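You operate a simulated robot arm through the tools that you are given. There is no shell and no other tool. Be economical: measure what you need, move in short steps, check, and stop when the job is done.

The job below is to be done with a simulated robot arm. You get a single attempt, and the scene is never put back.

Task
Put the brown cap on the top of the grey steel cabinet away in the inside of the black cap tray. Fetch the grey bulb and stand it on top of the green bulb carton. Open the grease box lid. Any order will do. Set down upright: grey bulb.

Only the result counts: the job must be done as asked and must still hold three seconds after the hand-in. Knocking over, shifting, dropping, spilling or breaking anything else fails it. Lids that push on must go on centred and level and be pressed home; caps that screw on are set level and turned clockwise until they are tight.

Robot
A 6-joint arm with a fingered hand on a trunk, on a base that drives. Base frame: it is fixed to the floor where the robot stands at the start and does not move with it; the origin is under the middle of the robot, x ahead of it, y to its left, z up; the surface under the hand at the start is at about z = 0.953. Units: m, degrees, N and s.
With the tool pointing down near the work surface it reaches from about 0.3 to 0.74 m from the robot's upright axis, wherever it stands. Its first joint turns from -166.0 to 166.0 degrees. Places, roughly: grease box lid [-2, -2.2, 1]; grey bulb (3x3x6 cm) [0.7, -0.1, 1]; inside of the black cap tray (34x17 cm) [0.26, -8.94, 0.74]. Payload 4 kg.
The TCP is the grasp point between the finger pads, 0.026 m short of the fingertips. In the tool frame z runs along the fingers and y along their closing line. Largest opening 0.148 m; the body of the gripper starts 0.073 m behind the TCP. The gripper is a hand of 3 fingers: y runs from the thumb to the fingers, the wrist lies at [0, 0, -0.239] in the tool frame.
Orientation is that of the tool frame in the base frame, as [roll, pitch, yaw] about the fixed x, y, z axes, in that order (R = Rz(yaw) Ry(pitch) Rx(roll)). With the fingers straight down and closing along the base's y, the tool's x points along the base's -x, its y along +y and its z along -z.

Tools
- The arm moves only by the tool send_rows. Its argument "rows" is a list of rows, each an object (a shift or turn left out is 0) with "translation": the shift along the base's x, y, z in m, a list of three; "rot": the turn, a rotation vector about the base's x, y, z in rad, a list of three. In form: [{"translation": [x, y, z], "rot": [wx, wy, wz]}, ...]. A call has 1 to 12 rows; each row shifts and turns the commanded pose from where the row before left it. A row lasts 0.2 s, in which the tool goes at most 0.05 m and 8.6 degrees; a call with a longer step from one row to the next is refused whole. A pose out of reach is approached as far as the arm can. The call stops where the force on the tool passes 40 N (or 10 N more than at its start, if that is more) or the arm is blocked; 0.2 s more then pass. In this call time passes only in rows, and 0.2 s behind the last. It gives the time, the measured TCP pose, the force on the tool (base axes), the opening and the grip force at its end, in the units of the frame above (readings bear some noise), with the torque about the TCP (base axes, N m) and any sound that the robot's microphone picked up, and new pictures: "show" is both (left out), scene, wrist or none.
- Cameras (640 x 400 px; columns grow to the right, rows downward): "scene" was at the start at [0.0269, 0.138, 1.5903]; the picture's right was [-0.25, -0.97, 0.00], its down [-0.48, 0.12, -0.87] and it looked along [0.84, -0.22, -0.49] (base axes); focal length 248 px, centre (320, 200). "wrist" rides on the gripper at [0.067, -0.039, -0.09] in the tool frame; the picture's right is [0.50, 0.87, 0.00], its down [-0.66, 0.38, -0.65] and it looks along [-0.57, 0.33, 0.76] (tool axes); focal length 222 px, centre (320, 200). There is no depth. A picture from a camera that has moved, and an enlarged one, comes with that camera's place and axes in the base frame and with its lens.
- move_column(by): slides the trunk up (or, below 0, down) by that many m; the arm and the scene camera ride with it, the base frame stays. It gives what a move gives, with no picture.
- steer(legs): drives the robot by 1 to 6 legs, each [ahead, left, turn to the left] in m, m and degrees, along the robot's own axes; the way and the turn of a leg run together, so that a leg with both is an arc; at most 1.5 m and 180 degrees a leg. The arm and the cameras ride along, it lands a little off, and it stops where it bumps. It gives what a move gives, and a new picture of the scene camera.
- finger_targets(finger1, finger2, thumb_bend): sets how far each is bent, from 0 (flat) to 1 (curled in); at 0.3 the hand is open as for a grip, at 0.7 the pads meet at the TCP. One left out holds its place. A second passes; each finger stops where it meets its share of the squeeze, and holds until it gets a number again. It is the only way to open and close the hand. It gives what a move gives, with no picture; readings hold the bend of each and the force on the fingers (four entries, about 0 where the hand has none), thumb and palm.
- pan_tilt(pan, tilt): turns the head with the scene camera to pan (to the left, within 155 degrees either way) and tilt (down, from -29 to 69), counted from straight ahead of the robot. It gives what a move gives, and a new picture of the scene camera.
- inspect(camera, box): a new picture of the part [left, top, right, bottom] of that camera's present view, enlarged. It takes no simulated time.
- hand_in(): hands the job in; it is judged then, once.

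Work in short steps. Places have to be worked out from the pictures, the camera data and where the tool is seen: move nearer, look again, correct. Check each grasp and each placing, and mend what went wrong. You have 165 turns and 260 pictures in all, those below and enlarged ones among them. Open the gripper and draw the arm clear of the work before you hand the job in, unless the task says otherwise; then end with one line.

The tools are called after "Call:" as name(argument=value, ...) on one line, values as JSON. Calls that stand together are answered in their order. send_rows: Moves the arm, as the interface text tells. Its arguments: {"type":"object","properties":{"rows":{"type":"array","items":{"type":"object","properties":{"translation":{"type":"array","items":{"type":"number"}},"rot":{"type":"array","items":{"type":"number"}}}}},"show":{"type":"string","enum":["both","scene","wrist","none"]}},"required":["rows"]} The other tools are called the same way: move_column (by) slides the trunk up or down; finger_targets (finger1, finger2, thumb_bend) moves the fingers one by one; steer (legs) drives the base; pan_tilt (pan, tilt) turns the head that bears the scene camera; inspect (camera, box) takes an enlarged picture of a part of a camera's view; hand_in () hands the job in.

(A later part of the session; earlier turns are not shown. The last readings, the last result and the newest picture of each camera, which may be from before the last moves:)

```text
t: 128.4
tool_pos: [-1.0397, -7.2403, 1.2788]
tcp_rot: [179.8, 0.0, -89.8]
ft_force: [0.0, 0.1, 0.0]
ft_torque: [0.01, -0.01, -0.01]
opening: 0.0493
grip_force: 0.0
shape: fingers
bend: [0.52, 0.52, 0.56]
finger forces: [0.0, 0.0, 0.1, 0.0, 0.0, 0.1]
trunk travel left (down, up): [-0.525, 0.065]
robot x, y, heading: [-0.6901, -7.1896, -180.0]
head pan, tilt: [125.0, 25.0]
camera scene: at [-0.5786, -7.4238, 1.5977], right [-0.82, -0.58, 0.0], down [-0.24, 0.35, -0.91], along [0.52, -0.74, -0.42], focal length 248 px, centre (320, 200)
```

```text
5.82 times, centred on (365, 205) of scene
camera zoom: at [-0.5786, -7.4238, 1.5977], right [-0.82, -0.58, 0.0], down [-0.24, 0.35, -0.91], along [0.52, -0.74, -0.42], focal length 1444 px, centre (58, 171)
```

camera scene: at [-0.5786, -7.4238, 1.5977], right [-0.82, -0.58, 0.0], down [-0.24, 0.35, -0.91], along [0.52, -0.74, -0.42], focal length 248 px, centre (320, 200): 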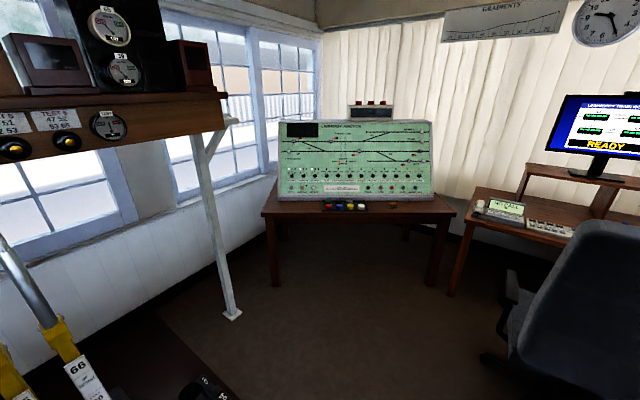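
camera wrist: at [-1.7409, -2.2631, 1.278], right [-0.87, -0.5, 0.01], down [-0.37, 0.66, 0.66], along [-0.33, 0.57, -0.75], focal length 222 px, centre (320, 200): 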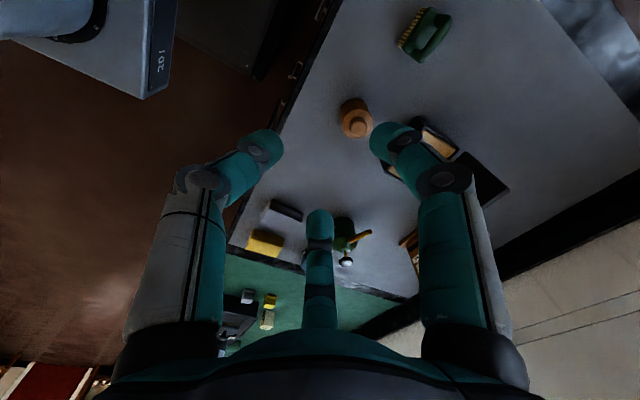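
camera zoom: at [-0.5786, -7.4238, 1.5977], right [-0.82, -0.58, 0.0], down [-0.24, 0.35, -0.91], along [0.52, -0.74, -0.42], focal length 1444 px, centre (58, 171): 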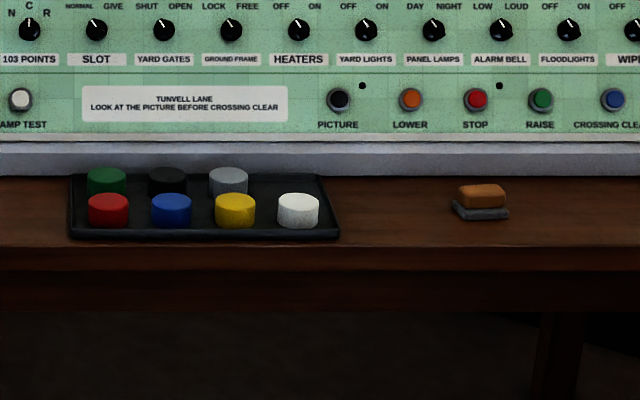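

The tray holds puck-shaped caps with one free spot (back row, right). The matching brown puck is the one on the steel bench-cabinet at the start. Drive back, surveying for any other brown cap.

Call:
steer(legs=[[0, 0, -90], [1.45, 0, 0], [1.45, 0, 0], [1.45, 0, 0], [1.45, 0, 0]])

Call:
pan_tilt(pan=30, tilt=15)

Call:
pan_tilt(pan=-20, tilt=20)

```text
t: 159.6
tool_pos: [-0.6133, -1.0955, 1.2783]
tcp_rot: [179.7, 0.0, 176.6]
ft_force: [0.1, 0.2, 0.3]
ft_torque: [0.0, 0.0, 0.0]
opening: 0.0493
grip_force: 0.1
shape: fingers
bend: [0.52, 0.52, 0.56]
finger forces: [0.0, 0.0, 0.0, 0.1, 0.1, 0.0]
trunk travel left (down, up): [-0.525, 0.065]
robot x, y, heading: [-0.5821, -1.4473, 87.0]
head pan, tilt: [125.0, 25.0]
camera scene: at [-0.8247, -1.5453, 1.5977], right [-0.53, 0.85, 0.0], down [0.36, 0.22, -0.91], along [-0.77, -0.48, -0.42], focal length 248 px, centre (320, 200)
```

scene: 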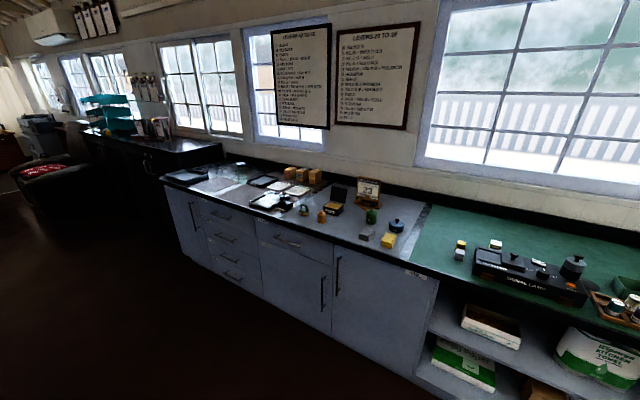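

```text
t: 161.3
tool_pos: [-0.6135, -1.0966, 1.2786]
tcp_rot: [179.8, 0.0, 176.5]
ft_force: [0.5, -0.2, 0.2]
ft_torque: [0.01, 0.0, 0.0]
opening: 0.0495
grip_force: 0.0
shape: fingers
bend: [0.52, 0.52, 0.56]
finger forces: [0.0, 0.1, 0.0, 0.1, 0.1, 0.0]
trunk travel left (down, up): [-0.525, 0.065]
robot x, y, heading: [-0.5819, -1.4487, 86.9]
head pan, tilt: [30.0, 15.0]
camera scene: at [-0.7884, -1.4135, 1.614], right [0.89, 0.45, 0.0], down [0.12, -0.23, -0.97], along [-0.43, 0.86, -0.26], focal length 248 px, centre (320, 200)
```

scene: 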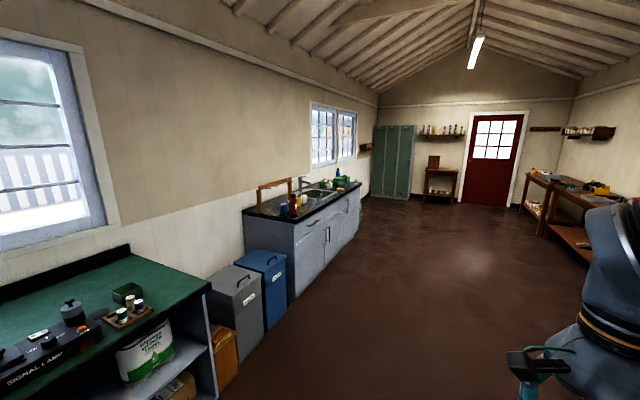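

```text
t: 162.5
tool_pos: [-0.6139, -1.0943, 1.2789]
tcp_rot: [179.8, 0.0, 176.6]
ft_force: [-0.8, 0.0, 0.0]
ft_torque: [0.02, 0.0, -0.03]
opening: 0.0493
grip_force: 0.0
shape: fingers
bend: [0.52, 0.52, 0.56]
finger forces: [0.0, 0.0, 0.0, 0.0, 0.0, 0.1]
trunk travel left (down, up): [-0.525, 0.065]
robot x, y, heading: [-0.5812, -1.4477, 86.5]
head pan, tilt: [-20.0, 20.0]
camera scene: at [-0.7096, -1.4113, 1.6058], right [0.92, -0.39, 0.0], down [-0.13, -0.31, -0.94], along [0.37, 0.86, -0.34], focal length 248 px, centre (320, 200)
```

scene: 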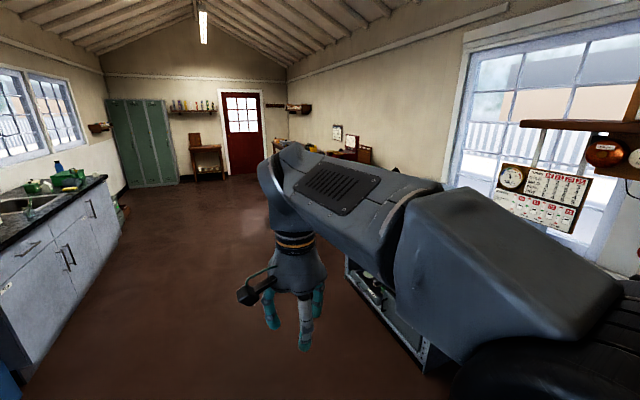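

No other steel cabinet or brown cap seen, so the bench cap is it. Drive back to the bench.

Call:
steer(legs=[[1.45, 0.18, 0], [0, 0, -87]])

Call:
pan_tilt(pan=0, tilt=25)

Call:
inspect(camera="scene", box=[200, 140, 440, 340])

```text
t: 173.6
tool_pos: [-0.3045, 0.0698, 1.2779]
tcp_rot: [179.6, -0.1, 88.0]
ft_force: [-1.0, 1.0, -0.7]
ft_torque: [0.0, 0.02, 0.0]
opening: 0.0493
grip_force: 0.0
shape: fingers
bend: [0.52, 0.52, 0.56]
finger forces: [0.0, 0.0, 0.0, 0.0, 0.0, 0.0]
trunk travel left (down, up): [-0.525, 0.065]
robot x, y, heading: [-0.6531, 0.0286, -1.7]
head pan, tilt: [-20.0, 20.0]
camera scene: at [-0.6234, 0.1564, 1.6058], right [-0.37, -0.93, 0.0], down [-0.32, 0.13, -0.94], along [0.87, -0.35, -0.34], focal length 248 px, centre (320, 200)
```

scene: 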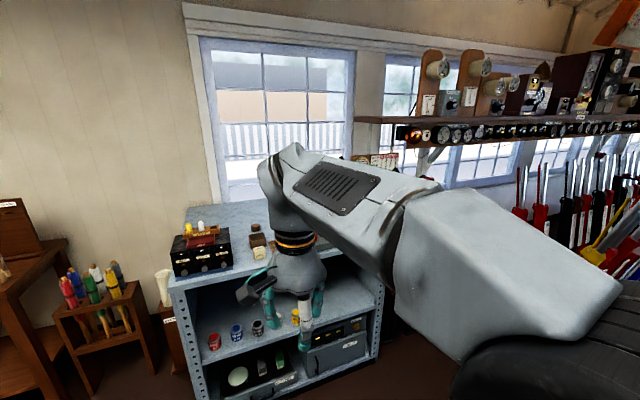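

```text
t: 174.4
tool_pos: [-0.3047, 0.07, 1.2787]
tcp_rot: [179.7, 0.1, 88.1]
ft_force: [0.0, 0.2, -0.5]
ft_torque: [0.02, -0.01, 0.02]
opening: 0.0497
grip_force: 0.0
shape: fingers
bend: [0.52, 0.52, 0.56]
finger forces: [0.0, 0.0, 0.0, 0.0, 0.1, 0.0]
trunk travel left (down, up): [-0.525, 0.065]
robot x, y, heading: [-0.6565, 0.0302, -1.7]
head pan, tilt: [0.0, 25.0]
camera scene: at [-0.6178, 0.1881, 1.5978], right [-0.03, -1.0, 0.0], down [-0.42, 0.01, -0.91], along [0.91, -0.03, -0.42], focal length 248 px, centre (320, 200)
```

scene: 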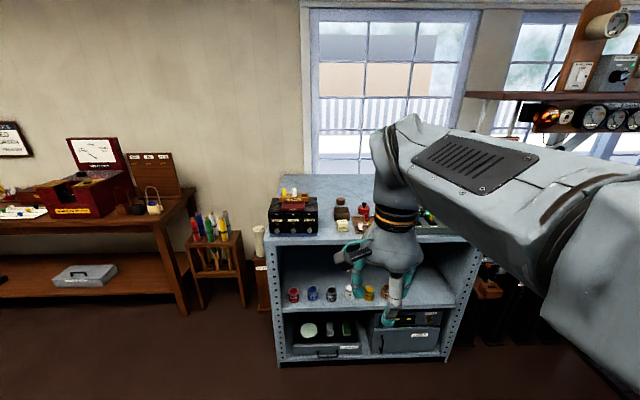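

```text
2.00 times, centred on (320, 240) of scene
camera zoom: at [-0.6178, 0.1881, 1.5978], right [-0.03, -1.0, 0.0], down [-0.42, 0.01, -0.91], along [0.91, -0.03, -0.42], focal length 496 px, centre (320, 120)
```

zoom: 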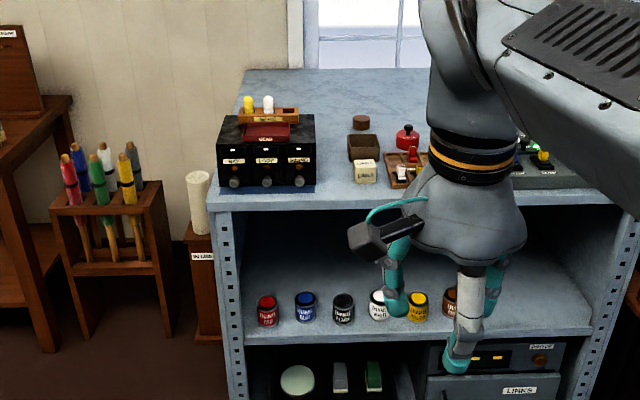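

Confirmed: the bench is an open grey steel cabinet with the brown cap on top. Drive up to it.

Call:
steer(legs=[[0.66, 0.02, 1.7]])

Call:
pan_tilt(pan=-5, tilt=42)

Call:
inspect(camera="scene", box=[260, 120, 440, 250])

```text
t: 178.0
tool_pos: [0.3505, 0.0892, 1.2791]
tcp_rot: [179.7, 0.0, 89.7]
ft_force: [0.3, 0.2, -0.1]
ft_torque: [-0.03, -0.01, 0.03]
opening: 0.0493
grip_force: 0.0
shape: fingers
bend: [0.52, 0.52, 0.56]
finger forces: [0.0, 0.0, 0.0, 0.1, 0.0, 0.0]
trunk travel left (down, up): [-0.525, 0.065]
robot x, y, heading: [0.0036, 0.0369, -0.1]
head pan, tilt: [0.0, 25.0]
camera scene: at [0.0339, 0.1979, 1.5977], right [0.0, -1.0, 0.0], down [-0.42, 0.0, -0.91], along [0.91, 0.0, -0.42], focal length 248 px, centre (320, 200)
```

scene: 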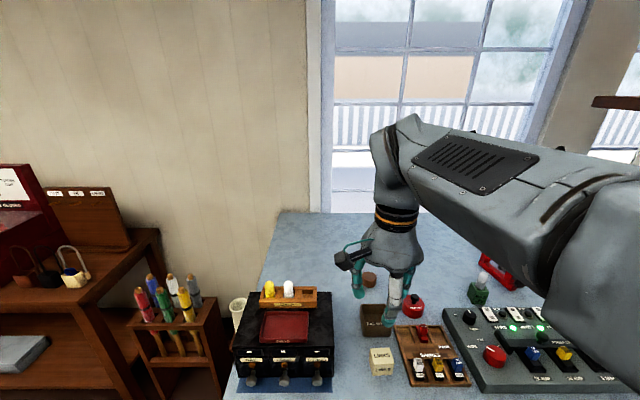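

```text
t: 178.8
tool_pos: [0.3505, 0.0878, 1.2784]
tcp_rot: [179.8, -0.1, 89.8]
ft_force: [1.2, 0.1, -0.2]
ft_torque: [-0.02, -0.02, -0.04]
opening: 0.0493
grip_force: 0.1
shape: fingers
bend: [0.52, 0.52, 0.56]
finger forces: [0.1, 0.1, 0.0, 0.1, 0.1, 0.1]
trunk travel left (down, up): [-0.525, 0.065]
robot x, y, heading: [0.0033, 0.0382, -0.2]
head pan, tilt: [-5.0, 42.0]
camera scene: at [0.0249, 0.1906, 1.5715], right [-0.09, -1.0, 0.0], down [-0.67, 0.06, -0.74], along [0.74, -0.07, -0.67], focal length 248 px, centre (320, 200)
```

scene: 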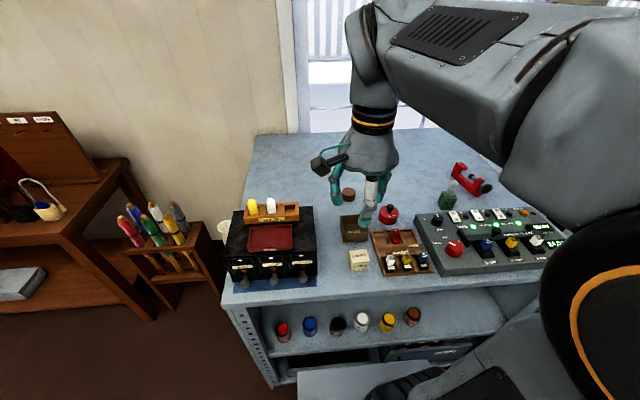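

```text
3.08 times, centred on (350, 185) of scene
camera zoom: at [0.0249, 0.1906, 1.5715], right [-0.09, -1.0, 0.0], down [-0.67, 0.06, -0.74], along [0.74, -0.07, -0.67], focal length 764 px, centre (228, 246)
```

zoom: 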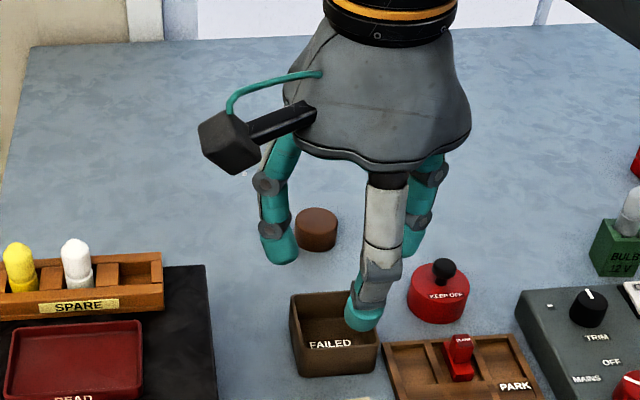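

Bulb still stands; cap at about (0.716, 0.017). Open the hand a bit wider and move forward and down in stages.

Call:
finger_targets(finger1=0.42, finger2=0.42, thumb_bend=0.42)

Call:
send_rows(rows=[{"translation": [0.0357, -0.0104, -0.0214]}, {"translation": [0.0357, -0.0104, -0.0214]}, {"translation": [0.0357, -0.0104, -0.0214]}, {"translation": [0.0357, -0.0104, -0.0214]}, {"translation": [0.0357, -0.0104, -0.0214]}, {"translation": [0.0357, -0.0104, -0.0214]}, {"translation": [0.0357, -0.0104, -0.0214]}, {"translation": [0.03, 0, -0.02]}, {"translation": [0.03, 0, -0.02]}])

Call:
inspect(camera="wrist", box=[180, 40, 460, 215])

```text
t: 179.8
tool_pos: [0.3501, 0.0887, 1.2792]
tcp_rot: [179.7, 0.0, 89.8]
ft_force: [-1.0, -0.7, -0.2]
ft_torque: [0.02, 0.01, -0.01]
opening: 0.0881
grip_force: 0.0
shape: fingers
bend: [0.42, 0.42, 0.42]
finger forces: [0.1, 0.0, 0.0, 0.1, 0.0, 0.0]
trunk travel left (down, up): [-0.525, 0.065]
robot x, y, heading: [0.0039, 0.0384, -0.2]
head pan, tilt: [-5.0, 42.0]
```

```text
t: 181.8
tool_pos: [0.6592, 0.0148, 1.0881]
tcp_rot: [179.6, 0.0, 89.9]
ft_force: [-0.4, -0.7, 1.1]
ft_torque: [0.0, 0.0, -0.01]
opening: 0.0883
grip_force: 0.1
shape: fingers
bend: [0.42, 0.42, 0.42]
finger forces: [0.0, 0.0, 0.0, 0.0, 0.0, 0.0]
trunk travel left (down, up): [-0.525, 0.065]
robot x, y, heading: [0.0044, 0.0387, -0.0]
head pan, tilt: [-5.0, 42.0]
camera scene: at [0.0253, 0.1906, 1.5715], right [-0.09, -1.0, 0.0], down [-0.67, 0.06, -0.74], along [0.74, -0.07, -0.67], focal length 248 px, centre (320, 200)
camera wrist: at [0.6211, 0.0818, 1.1792], right [0.87, 0.5, 0.01], down [0.37, -0.66, 0.66], along [0.33, -0.57, -0.75], focal length 222 px, centre (320, 200)
```

scene: 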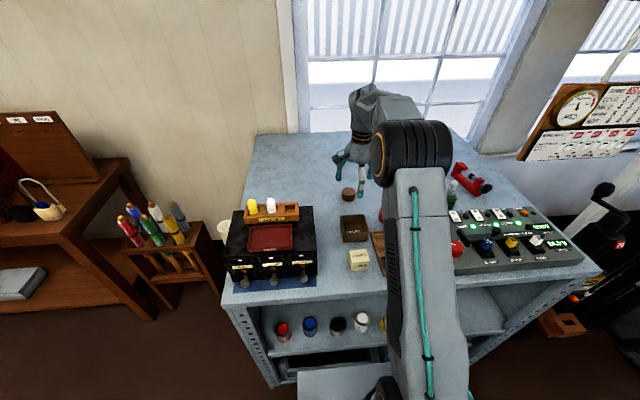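
wrist: 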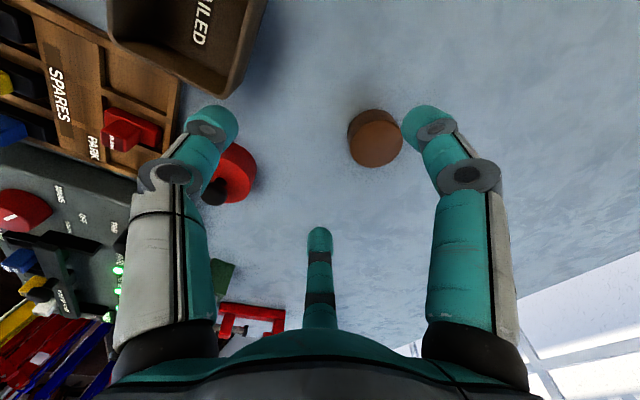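

```text
2.29 times, centred on (320, 128) of wrist
camera zoom: at [0.6211, 0.0818, 1.1792], right [0.87, 0.5, 0.01], down [0.37, -0.66, 0.66], along [0.33, -0.57, -0.75], focal length 508 px, centre (320, 366)
```

zoom: 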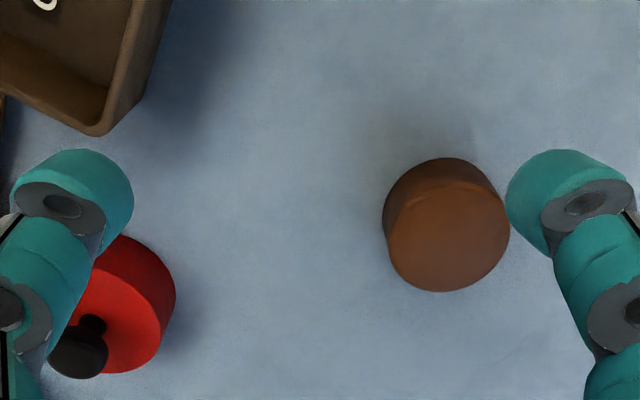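

Cap centre at about (0.720, 0.022). Move over it at z≈1.03.

Call:
send_rows(rows=[{"translation": [0.02, 0.003, -0.02]}, {"translation": [0.02, 0.003, -0.02]}, {"translation": [0.021, 0.001, -0.018]}])

Call:
inspect(camera="wrist", box=[180, 60, 460, 235])

```text
t: 182.6
tool_pos: [0.7201, 0.0232, 1.0304]
tcp_rot: [179.7, 0.0, 89.8]
ft_force: [1.6, 0.6, -0.1]
ft_torque: [0.03, -0.01, -0.03]
opening: 0.088
grip_force: 0.1
shape: fingers
bend: [0.42, 0.42, 0.42]
finger forces: [0.0, 0.0, 0.0, 0.1, 0.0, 0.1]
trunk travel left (down, up): [-0.525, 0.065]
robot x, y, heading: [0.0038, 0.0342, -0.1]
head pan, tilt: [-5.0, 42.0]
camera scene: at [0.0251, 0.1906, 1.5715], right [-0.09, -1.0, 0.0], down [-0.67, 0.06, -0.74], along [0.74, -0.07, -0.67], focal length 248 px, centre (320, 200)
camera wrist: at [0.6824, 0.0902, 1.1215], right [0.87, 0.5, 0.01], down [0.37, -0.66, 0.66], along [0.33, -0.57, -0.75], focal length 222 px, centre (320, 200)
```

scene: 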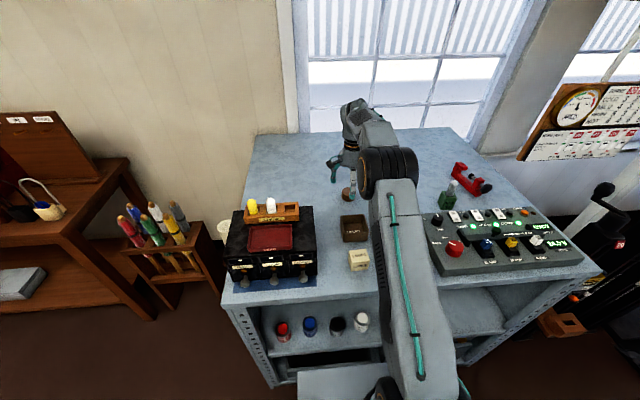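
wrist: 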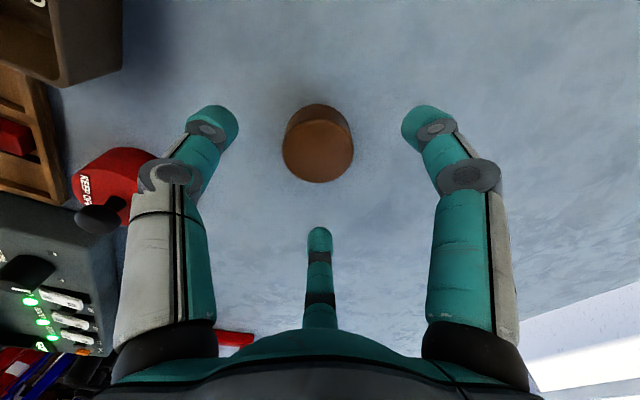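

```text
2.29 times, centred on (320, 148) of wrist
camera zoom: at [0.6824, 0.0902, 1.1215], right [0.87, 0.5, 0.01], down [0.37, -0.66, 0.66], along [0.33, -0.57, -0.75], focal length 508 px, centre (320, 320)
```

zoom: 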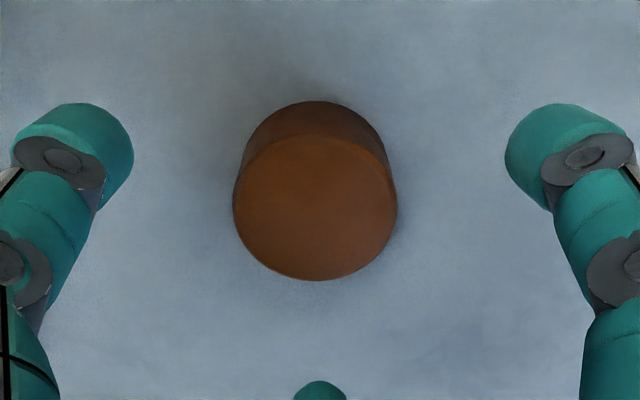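

Well centred. Descend to z≈0.985.

Call:
send_rows(rows=[{"translation": [0, 0, -0.018]}, {"translation": [0, 0, -0.015]}, {"translation": [0, 0, -0.011]}], show="wrist")

Call:
finger_targets(finger1=0.56, finger2=0.56, thumb_bend=0.56)

Call:
inspect(camera="wrist", box=[180, 60, 460, 235])

```text
t: 183.4
tool_pos: [0.7201, 0.0224, 0.9864]
tcp_rot: [179.6, 0.0, 89.8]
ft_force: [0.1, 0.5, 0.4]
ft_torque: [-0.02, -0.05, -0.01]
opening: 0.0881
grip_force: 0.1
shape: fingers
bend: [0.42, 0.42, 0.42]
finger forces: [0.1, 0.0, 0.2, 0.0, 0.0, 0.0]
trunk travel left (down, up): [-0.525, 0.065]
robot x, y, heading: [0.0039, 0.0378, -0.2]
head pan, tilt: [-5.0, 42.0]
camera wrist: at [0.683, 0.0889, 1.0775], right [0.87, 0.5, 0.01], down [0.37, -0.66, 0.66], along [0.33, -0.57, -0.75], focal length 222 px, centre (320, 200)
```

wrist: 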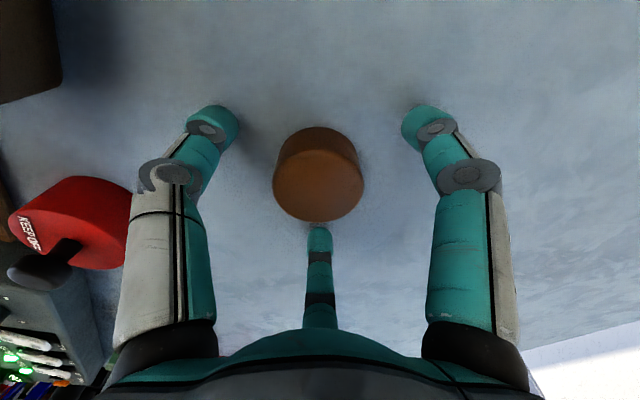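

```text
t: 184.4
tool_pos: [0.7198, 0.0226, 0.9872]
tcp_rot: [179.7, 0.0, 89.8]
ft_force: [-0.4, -0.3, 0.2]
ft_torque: [0.03, 0.01, 0.0]
opening: 0.0432
grip_force: 0.1
shape: fingers
bend: [0.56, 0.56, 0.56]
finger forces: [0.0, 0.1, 0.0, 0.1, 0.0, 0.0]
trunk travel left (down, up): [-0.525, 0.065]
robot x, y, heading: [0.0047, 0.0376, -0.1]
head pan, tilt: [-5.0, 42.0]
```

```text
2.29 times, centred on (320, 148) of wrist
camera zoom: at [0.683, 0.089, 1.0775], right [0.87, 0.5, 0.0], down [0.37, -0.66, 0.66], along [0.33, -0.57, -0.75], focal length 508 px, centre (320, 320)
```

zoom: 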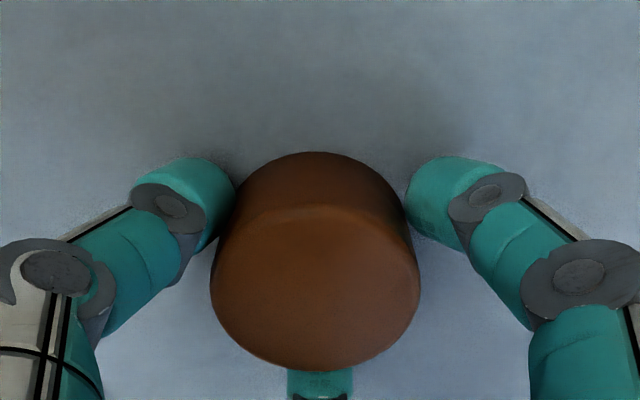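

Fingers sit symmetrically close to the cap. Close to grip.

Call:
finger_targets(finger1=0.68, finger2=0.68, thumb_bend=0.68)

Call:
inspect(camera="wrist", box=[180, 60, 460, 235])

```text
t: 185.4
tool_pos: [0.7213, 0.0226, 0.9865]
tcp_rot: [179.7, 0.0, 89.7]
ft_force: [0.1, -0.8, -0.1]
ft_torque: [-0.01, 0.02, -0.04]
opening: 0.0373
grip_force: 14.1
shape: fingers
bend: [0.57, 0.57, 0.61]
finger forces: [8.7, 9.3, 0.1, 0.0, 11.6, 0.0]
trunk travel left (down, up): [-0.525, 0.065]
robot x, y, heading: [0.0041, 0.0361, -0.1]
head pan, tilt: [-5.0, 42.0]
```

```text
2.29 times, centred on (320, 148) of wrist
camera zoom: at [0.683, 0.089, 1.0775], right [0.87, 0.5, 0.0], down [0.37, -0.66, 0.66], along [0.33, -0.57, -0.75], focal length 508 px, centre (320, 320)
```

zoom: 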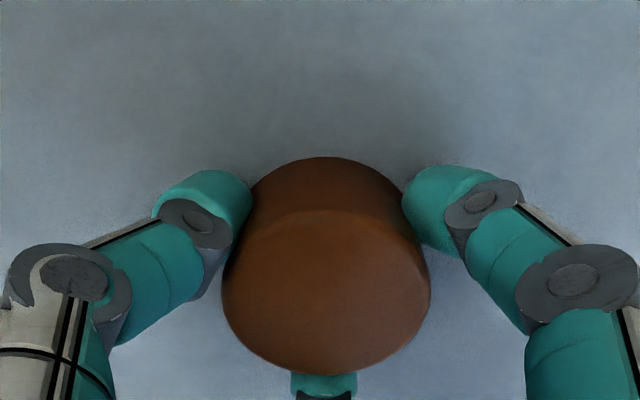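

Gripped at 14 N. Lift straight, then retract.

Call:
send_rows(rows=[{"translation": [0, 0, 0.02]}, {"translation": [0, 0, 0.03]}, {"translation": [-0.01, 0, 0.03]}, {"translation": [-0.03, 0, 0.03]}, {"translation": [-0.035, 0, 0.03]}, {"translation": [-0.035, 0, 0.03]}, {"translation": [-0.04, 0, 0.03]}, {"translation": [-0.04, 0, 0.03]}, {"translation": [-0.04, 0, 0.025]}, {"translation": [-0.05, 0, 0]}, {"translation": [-0.05, 0, 0]}])

```text
t: 187.8
tool_pos: [0.3916, 0.021, 1.2399]
tcp_rot: [179.7, 0.0, 89.8]
ft_force: [0.0, -0.3, -0.2]
ft_torque: [0.01, 0.0, 0.0]
opening: 0.0369
grip_force: 14.8
shape: fingers
bend: [0.57, 0.57, 0.61]
finger forces: [8.7, 9.2, 0.0, 0.1, 11.4, 0.1]
trunk travel left (down, up): [-0.525, 0.065]
robot x, y, heading: [0.0027, 0.035, 0.0]
head pan, tilt: [-5.0, 42.0]
camera scene: at [0.0242, 0.1906, 1.5715], right [-0.09, -1.0, 0.0], down [-0.67, 0.06, -0.74], along [0.74, -0.07, -0.67], focal length 248 px, centre (320, 200)
camera wrist: at [0.3543, 0.0875, 1.3311], right [0.87, 0.5, 0.01], down [0.37, -0.66, 0.66], along [0.33, -0.57, -0.75], focal length 222 px, centre (320, 200)
```

scene: 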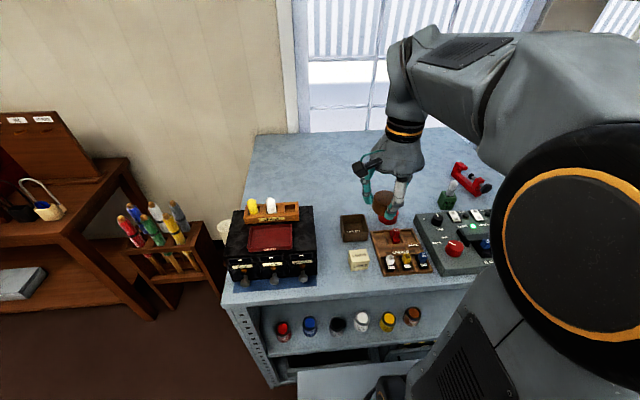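
wrist: 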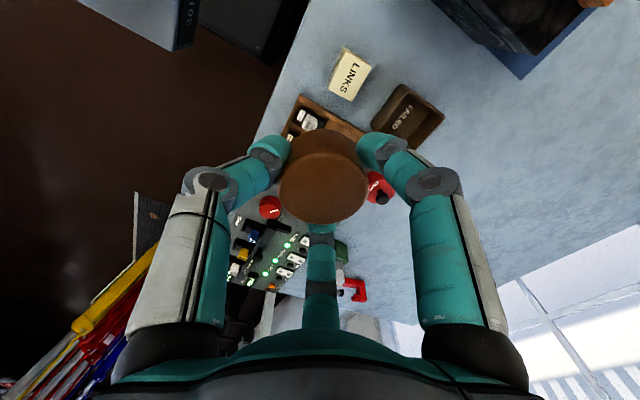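

Cap securely held. Drive back down the aisle in two stages.

Call:
steer(legs=[[-0.7, 0, 0], [0, 0, -90], [1.45, 0, 0], [1.45, 0, 0]])

```text
t: 209.1
tool_pos: [-0.6989, -3.2464, 1.2408]
tcp_rot: [179.8, 0.1, 0.4]
ft_force: [1.0, 0.1, -0.1]
ft_torque: [-0.01, 0.02, -0.01]
opening: 0.0365
grip_force: 14.4
shape: fingers
bend: [0.57, 0.57, 0.61]
finger forces: [8.8, 9.3, 0.0, 0.0, 10.9, 0.1]
trunk travel left (down, up): [-0.525, 0.065]
robot x, y, heading: [-0.6874, -2.8551, -89.2]
head pan, tilt: [-5.0, 42.0]
camera scene: at [-0.5345, -2.8771, 1.5715], right [-1.0, 0.08, 0.0], down [0.05, 0.67, -0.74], along [-0.06, -0.74, -0.67], focal length 248 px, centre (320, 200)
```

scene: 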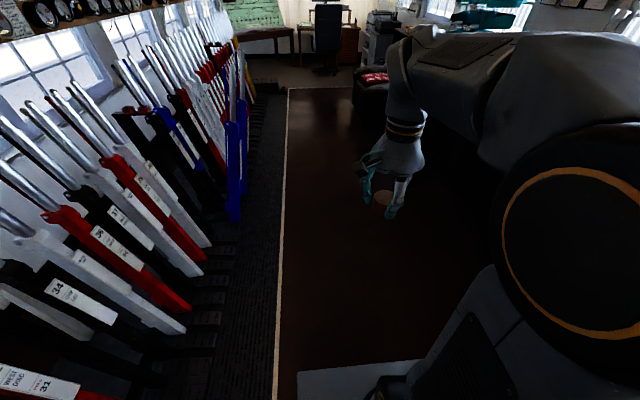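

Cap still held. Continue to y≈-7.2.

Call:
steer(legs=[[1.45, -0.02, -0.5], [1.45, -0.02, 0], [1.45, -0.02, 0]])

Call:
pan_tilt(pan=25, tilt=35)

```text
t: 229.7
tool_pos: [-0.6718, -7.5507, 1.2407]
tcp_rot: [179.7, -0.1, 1.4]
ft_force: [0.3, -0.7, 0.3]
ft_torque: [0.0, 0.01, -0.01]
opening: 0.0365
grip_force: 14.7
shape: fingers
bend: [0.57, 0.57, 0.61]
finger forces: [8.8, 9.3, 0.1, 0.0, 10.9, 0.0]
trunk travel left (down, up): [-0.525, 0.065]
robot x, y, heading: [-0.665, -7.1592, -88.7]
head pan, tilt: [-5.0, 42.0]
camera scene: at [-0.5122, -7.1805, 1.5715], right [-1.0, 0.06, 0.0], down [0.04, 0.67, -0.74], along [-0.05, -0.74, -0.67], focal length 248 px, centre (320, 200)
```

scene: 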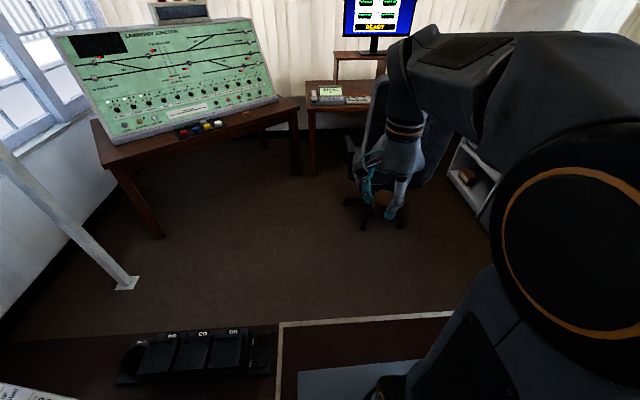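

```text
t: 230.6
tool_pos: [-0.6716, -7.5519, 1.2395]
tcp_rot: [179.7, 0.0, 1.3]
ft_force: [0.6, -0.4, 0.2]
ft_torque: [0.01, 0.01, -0.03]
opening: 0.0367
grip_force: 14.6
shape: fingers
bend: [0.57, 0.57, 0.61]
finger forces: [8.8, 9.3, 0.0, 0.0, 11.0, 0.0]
trunk travel left (down, up): [-0.525, 0.065]
robot x, y, heading: [-0.6675, -7.1611, -88.5]
head pan, tilt: [25.0, 35.0]
camera scene: at [-0.4678, -7.1759, 1.582], right [-0.9, -0.44, 0.0], down [-0.25, 0.51, -0.82], along [0.36, -0.73, -0.57], focal length 248 px, centre (320, 200)
```

scene: 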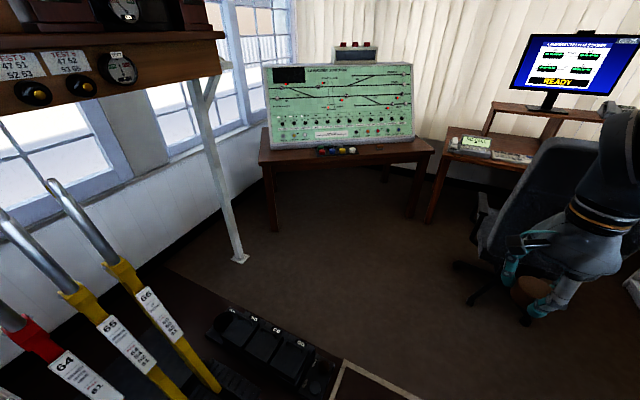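

The table stands rotated; its front edge runs from about (0.70,-8.55) to (-0.42,-9.3), so I should face heading ≈ -56° from around (-0.09,-8.43). First lift the hand a bit, advance past the pedal box and turn.

Call:
send_rows(rows=[{"translation": [0, 0.02, 0.04]}, {"translation": [0, 0.02, 0.04]}], show="none")

Call:
steer(legs=[[0.45, -0.1, 0], [0.42, 0, 0], [0, 0, 32]])

Call:
pan_tilt(pan=0, tilt=40)

```text
t: 231.2
tool_pos: [-0.6704, -7.5114, 1.3204]
tcp_rot: [179.7, 0.0, 1.3]
ft_force: [-0.2, -0.7, -0.3]
ft_torque: [-0.01, 0.0, 0.0]
opening: 0.0366
grip_force: 14.3
shape: fingers
bend: [0.57, 0.57, 0.61]
finger forces: [8.7, 9.2, 0.0, 0.0, 10.9, 0.1]
trunk travel left (down, up): [-0.525, 0.065]
robot x, y, heading: [-0.6678, -7.1602, -88.6]
head pan, tilt: [25.0, 35.0]
```

```text
t: 237.8
tool_pos: [-0.554, -8.3401, 1.3203]
tcp_rot: [179.7, -0.1, 34.1]
ft_force: [-1.0, 0.2, -0.4]
ft_torque: [0.02, 0.02, 0.0]
opening: 0.0366
grip_force: 14.4
shape: fingers
bend: [0.57, 0.57, 0.61]
finger forces: [8.8, 9.2, 0.0, 0.0, 10.8, 0.0]
trunk travel left (down, up): [-0.525, 0.065]
robot x, y, heading: [-0.7385, -8.0371, -55.6]
head pan, tilt: [25.0, 35.0]
camera scene: at [-0.5649, -7.9469, 1.582], right [-0.51, -0.86, 0.0], down [-0.49, 0.29, -0.82], along [0.7, -0.42, -0.57], focal length 248 px, centre (320, 200)
```

scene: 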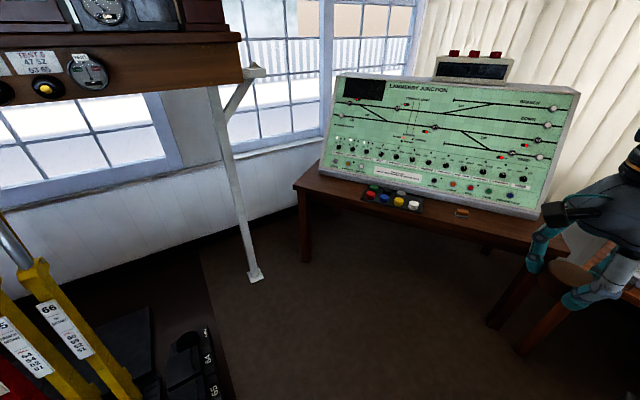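

```text
t: 238.7
tool_pos: [-0.552, -8.3393, 1.3204]
tcp_rot: [179.8, 0.0, 34.2]
ft_force: [0.4, 0.3, 0.4]
ft_torque: [-0.04, 0.01, -0.04]
opening: 0.0363
grip_force: 14.4
shape: fingers
bend: [0.57, 0.57, 0.61]
finger forces: [8.7, 9.3, 0.0, 0.0, 10.7, 0.1]
trunk travel left (down, up): [-0.525, 0.065]
robot x, y, heading: [-0.7438, -8.0428, -55.7]
head pan, tilt: [0.0, 40.0]
camera scene: at [-0.5927, -7.9722, 1.5744], right [-0.83, -0.56, 0.0], down [-0.36, 0.53, -0.77], along [0.43, -0.63, -0.64], focal length 248 px, centre (320, 200)
```

scene: 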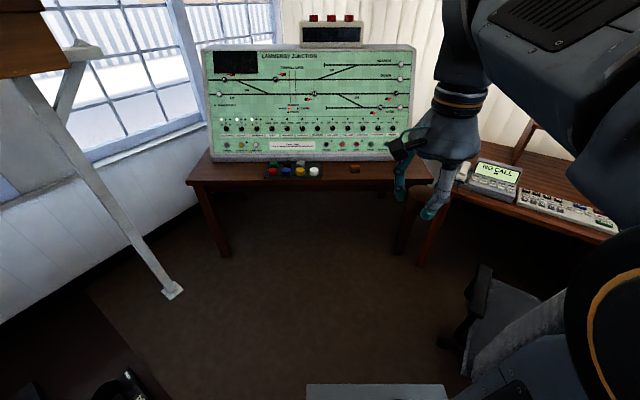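

Heading is aligned with the table. Move diagonally to stand in front of the tray.

Call:
steer(legs=[[0.62, 0.33, 0]])

Call:
pan_tilt(pan=0, tilt=52)

Call:
inspect(camera="scene", box=[180, 50, 440, 215])

```text
t: 242.6
tool_pos: [0.0846, -8.6818, 1.3202]
tcp_rot: [179.7, 0.0, 34.4]
ft_force: [-1.1, -0.1, -0.3]
ft_torque: [0.0, 0.0, 0.0]
opening: 0.0363
grip_force: 14.4
shape: fingers
bend: [0.57, 0.57, 0.61]
finger forces: [8.8, 9.2, 0.0, 0.1, 10.7, 0.1]
trunk travel left (down, up): [-0.525, 0.065]
robot x, y, heading: [-0.1001, -8.3831, -55.4]
head pan, tilt: [0.0, 40.0]
camera scene: at [0.0424, -8.3138, 1.5744], right [-0.82, -0.57, 0.0], down [-0.36, 0.53, -0.77], along [0.43, -0.63, -0.64], focal length 248 px, centre (320, 200)
```

scene: 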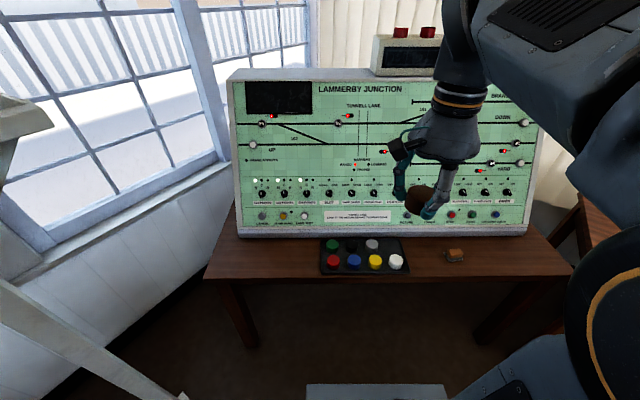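

```text
t: 243.4
tool_pos: [0.0824, -8.6806, 1.3198]
tcp_rot: [179.7, 0.0, 34.4]
ft_force: [0.1, 0.5, -0.2]
ft_torque: [0.0, -0.01, -0.04]
opening: 0.0365
grip_force: 14.3
shape: fingers
bend: [0.57, 0.57, 0.61]
finger forces: [8.7, 9.3, 0.1, 0.0, 10.8, 0.1]
trunk travel left (down, up): [-0.525, 0.065]
robot x, y, heading: [-0.1062, -8.3849, -55.5]
head pan, tilt: [0.0, 52.0]
camera scene: at [0.0367, -8.3056, 1.5576], right [-0.82, -0.57, 0.0], down [-0.45, 0.65, -0.62], along [0.35, -0.51, -0.79], focal length 248 px, centre (320, 200)
```

scene: 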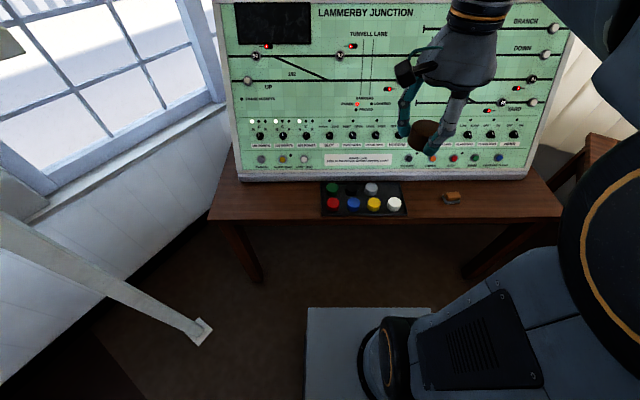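

```text
2.42 times, centred on (310, 132) of scene
camera zoom: at [0.0367, -8.3056, 1.5576], right [-0.82, -0.57, 0.0], down [-0.45, 0.65, -0.62], along [0.35, -0.51, -0.79], focal length 602 px, centre (344, 364)
```

zoom: 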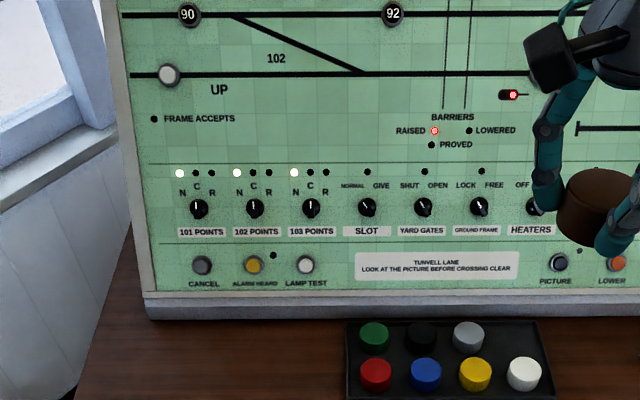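

The free spot is at about (0.182, -9.045). I advance 0.12 m, lower the trunk 0.22 m, and rotate the hand +60° so the fingers fit in the gaps between neighbouring caps.

Call:
steer(legs=[[0.12, 0, 0]])

Call:
move_column(by=-0.2)

Call:
send_rows(rows=[{"rot": [0, 0, 0.145]}, {"rot": [0, 0, 0.145]}, {"rot": [0, 0, 0.145]}, {"rot": [0, 0, 0.145]}, {"rot": [0, 0, 0.145]}, {"rot": [0, 0, 0.145]}, {"rot": [0, 0, 0.145]}, {"rot": [0, 0, 0.032]}])

```text
t: 244.6
tool_pos: [0.1516, -8.7821, 1.321]
tcp_rot: [179.7, 0.0, 34.2]
ft_force: [0.6, -0.4, 0.5]
ft_torque: [0.01, 0.01, 0.02]
opening: 0.0366
grip_force: 14.7
shape: fingers
bend: [0.57, 0.57, 0.61]
finger forces: [8.8, 9.1, 0.0, 0.1, 10.6, 0.1]
trunk travel left (down, up): [-0.525, 0.065]
robot x, y, heading: [-0.0369, -8.4848, -55.5]
head pan, tilt: [0.0, 52.0]
camera scene: at [0.1058, -8.4065, 1.5576], right [-0.83, -0.56, 0.0], down [-0.44, 0.65, -0.62], along [0.35, -0.51, -0.79], focal length 248 px, centre (320, 200)
```

scene: 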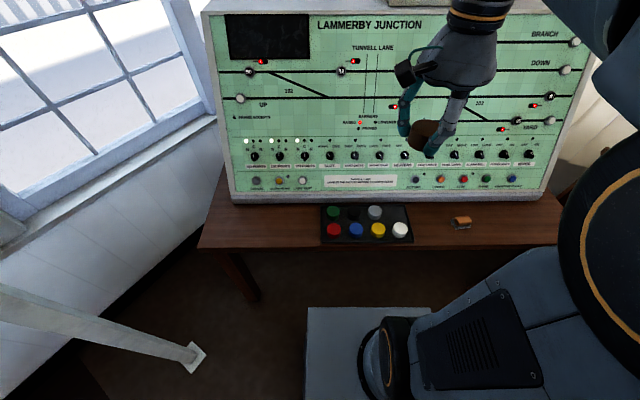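

```text
t: 246.8
tool_pos: [0.1503, -8.7811, 1.1201]
tcp_rot: [179.6, 0.0, 34.2]
ft_force: [-0.5, -0.2, -0.2]
ft_torque: [0.0, 0.02, 0.01]
opening: 0.0365
grip_force: 14.6
shape: fingers
bend: [0.57, 0.57, 0.61]
finger forces: [8.7, 9.3, 0.0, 0.0, 10.8, 0.0]
trunk travel left (down, up): [-0.325, 0.265]
robot x, y, heading: [-0.0386, -8.4849, -55.9]
head pan, tilt: [0.0, 52.0]
```

```text
t: 248.6
tool_pos: [0.1514, -8.781, 1.1199]
tcp_rot: [179.7, 0.0, 94.4]
ft_force: [0.5, 0.5, -0.9]
ft_torque: [-0.02, -0.02, 0.01]
opening: 0.0367
grip_force: 14.8
shape: fingers
bend: [0.57, 0.57, 0.61]
finger forces: [8.8, 9.2, 0.0, 0.0, 10.8, 0.0]
trunk travel left (down, up): [-0.325, 0.265]
robot x, y, heading: [-0.0365, -8.4839, -55.8]
head pan, tilt: [0.0, 52.0]
camera scene: at [0.1054, -8.4059, 1.3576], right [-0.83, -0.56, 0.0], down [-0.44, 0.65, -0.62], along [0.35, -0.51, -0.79], focal length 248 px, centre (320, 200)
camera wrist: at [0.1082, -8.7184, 1.2112], right [0.83, 0.56, 0.0], down [0.42, -0.62, 0.66], along [0.37, -0.54, -0.75], focal length 222 px, centre (320, 200)
```

scene: 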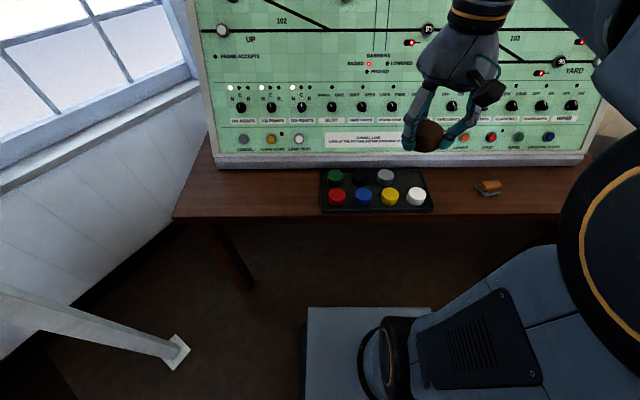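
wrist: 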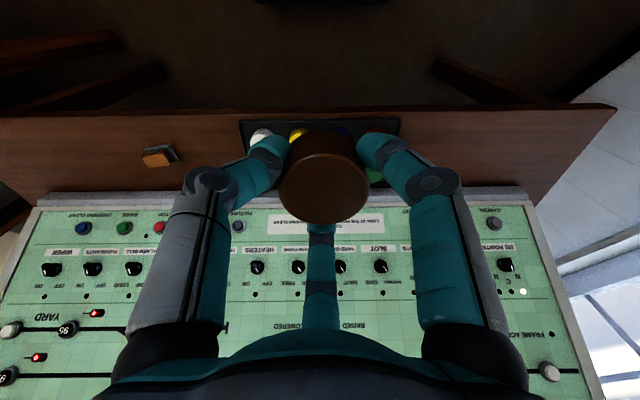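

Panel leans back ~34°, leaving room. Move over the free spot, at z≈0.90, and look.

Call:
send_rows(rows=[{"translation": [0.005, -0.04, -0.02]}, {"translation": [0.005, -0.04, -0.02]}, {"translation": [0.005, -0.04, -0.02]}, {"translation": [0.004, -0.04, -0.02]}, {"translation": [0.004, -0.04, -0.02]}, {"translation": [0.004, -0.034, -0.03]}, {"translation": [0.004, -0.03, -0.035]}, {"translation": [0, 0, -0.045]}])

Call:
inspect(camera="scene", box=[300, 110, 460, 225])

Call:
inspect(camera="wrist", box=[180, 40, 460, 215])

```text
t: 250.4
tool_pos: [0.1818, -9.0467, 0.9069]
tcp_rot: [179.8, 0.1, 94.2]
ft_force: [0.2, 0.1, -0.1]
ft_torque: [-0.02, 0.0, -0.01]
opening: 0.0362
grip_force: 14.2
shape: fingers
bend: [0.57, 0.57, 0.61]
finger forces: [8.8, 9.2, 0.0, 0.0, 10.5, 0.1]
trunk travel left (down, up): [-0.325, 0.265]
robot x, y, heading: [-0.0317, -8.4817, -55.4]
head pan, tilt: [0.0, 52.0]
camera scene: at [0.1054, -8.4061, 1.3576], right [-0.83, -0.56, 0.0], down [-0.44, 0.65, -0.62], along [0.35, -0.51, -0.79], focal length 248 px, centre (320, 200)
camera wrist: at [0.1389, -8.9822, 0.9982], right [0.83, 0.56, 0.0], down [0.42, -0.63, 0.66], along [0.37, -0.54, -0.75], focal length 222 px, centre (320, 200)
```

scene: 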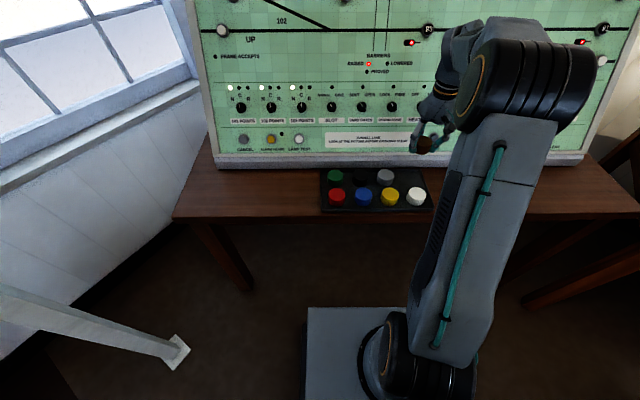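
wrist: 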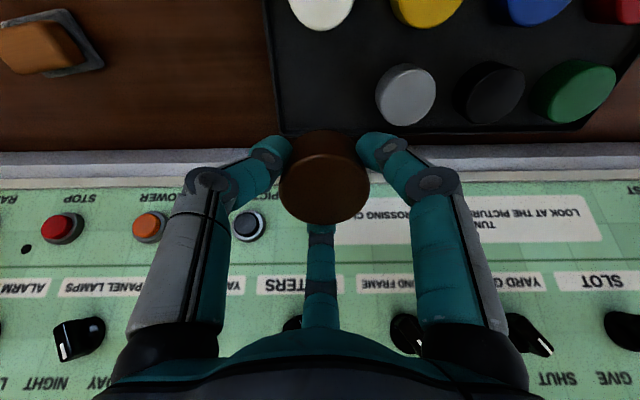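

```text
3.48 times, centred on (380, 168) of scene
camera zoom: at [0.1054, -8.4061, 1.3576], right [-0.83, -0.56, 0.0], down [-0.44, 0.65, -0.62], along [0.35, -0.51, -0.79], focal length 863 px, centre (111, 313)
```

zoom: 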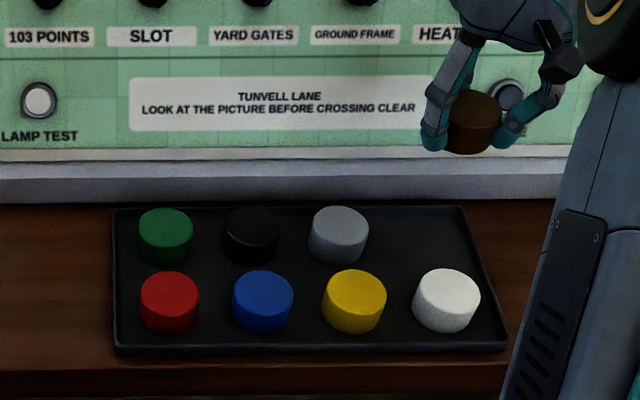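

```text
2.29 times, centred on (320, 128) of wrist
camera zoom: at [0.1389, -8.9822, 0.9982], right [0.83, 0.56, 0.0], down [0.42, -0.63, 0.66], along [0.37, -0.54, -0.75], focal length 508 px, centre (320, 366)
```

zoom: 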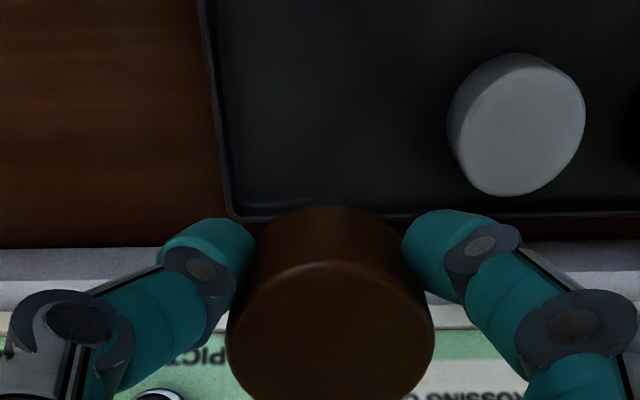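

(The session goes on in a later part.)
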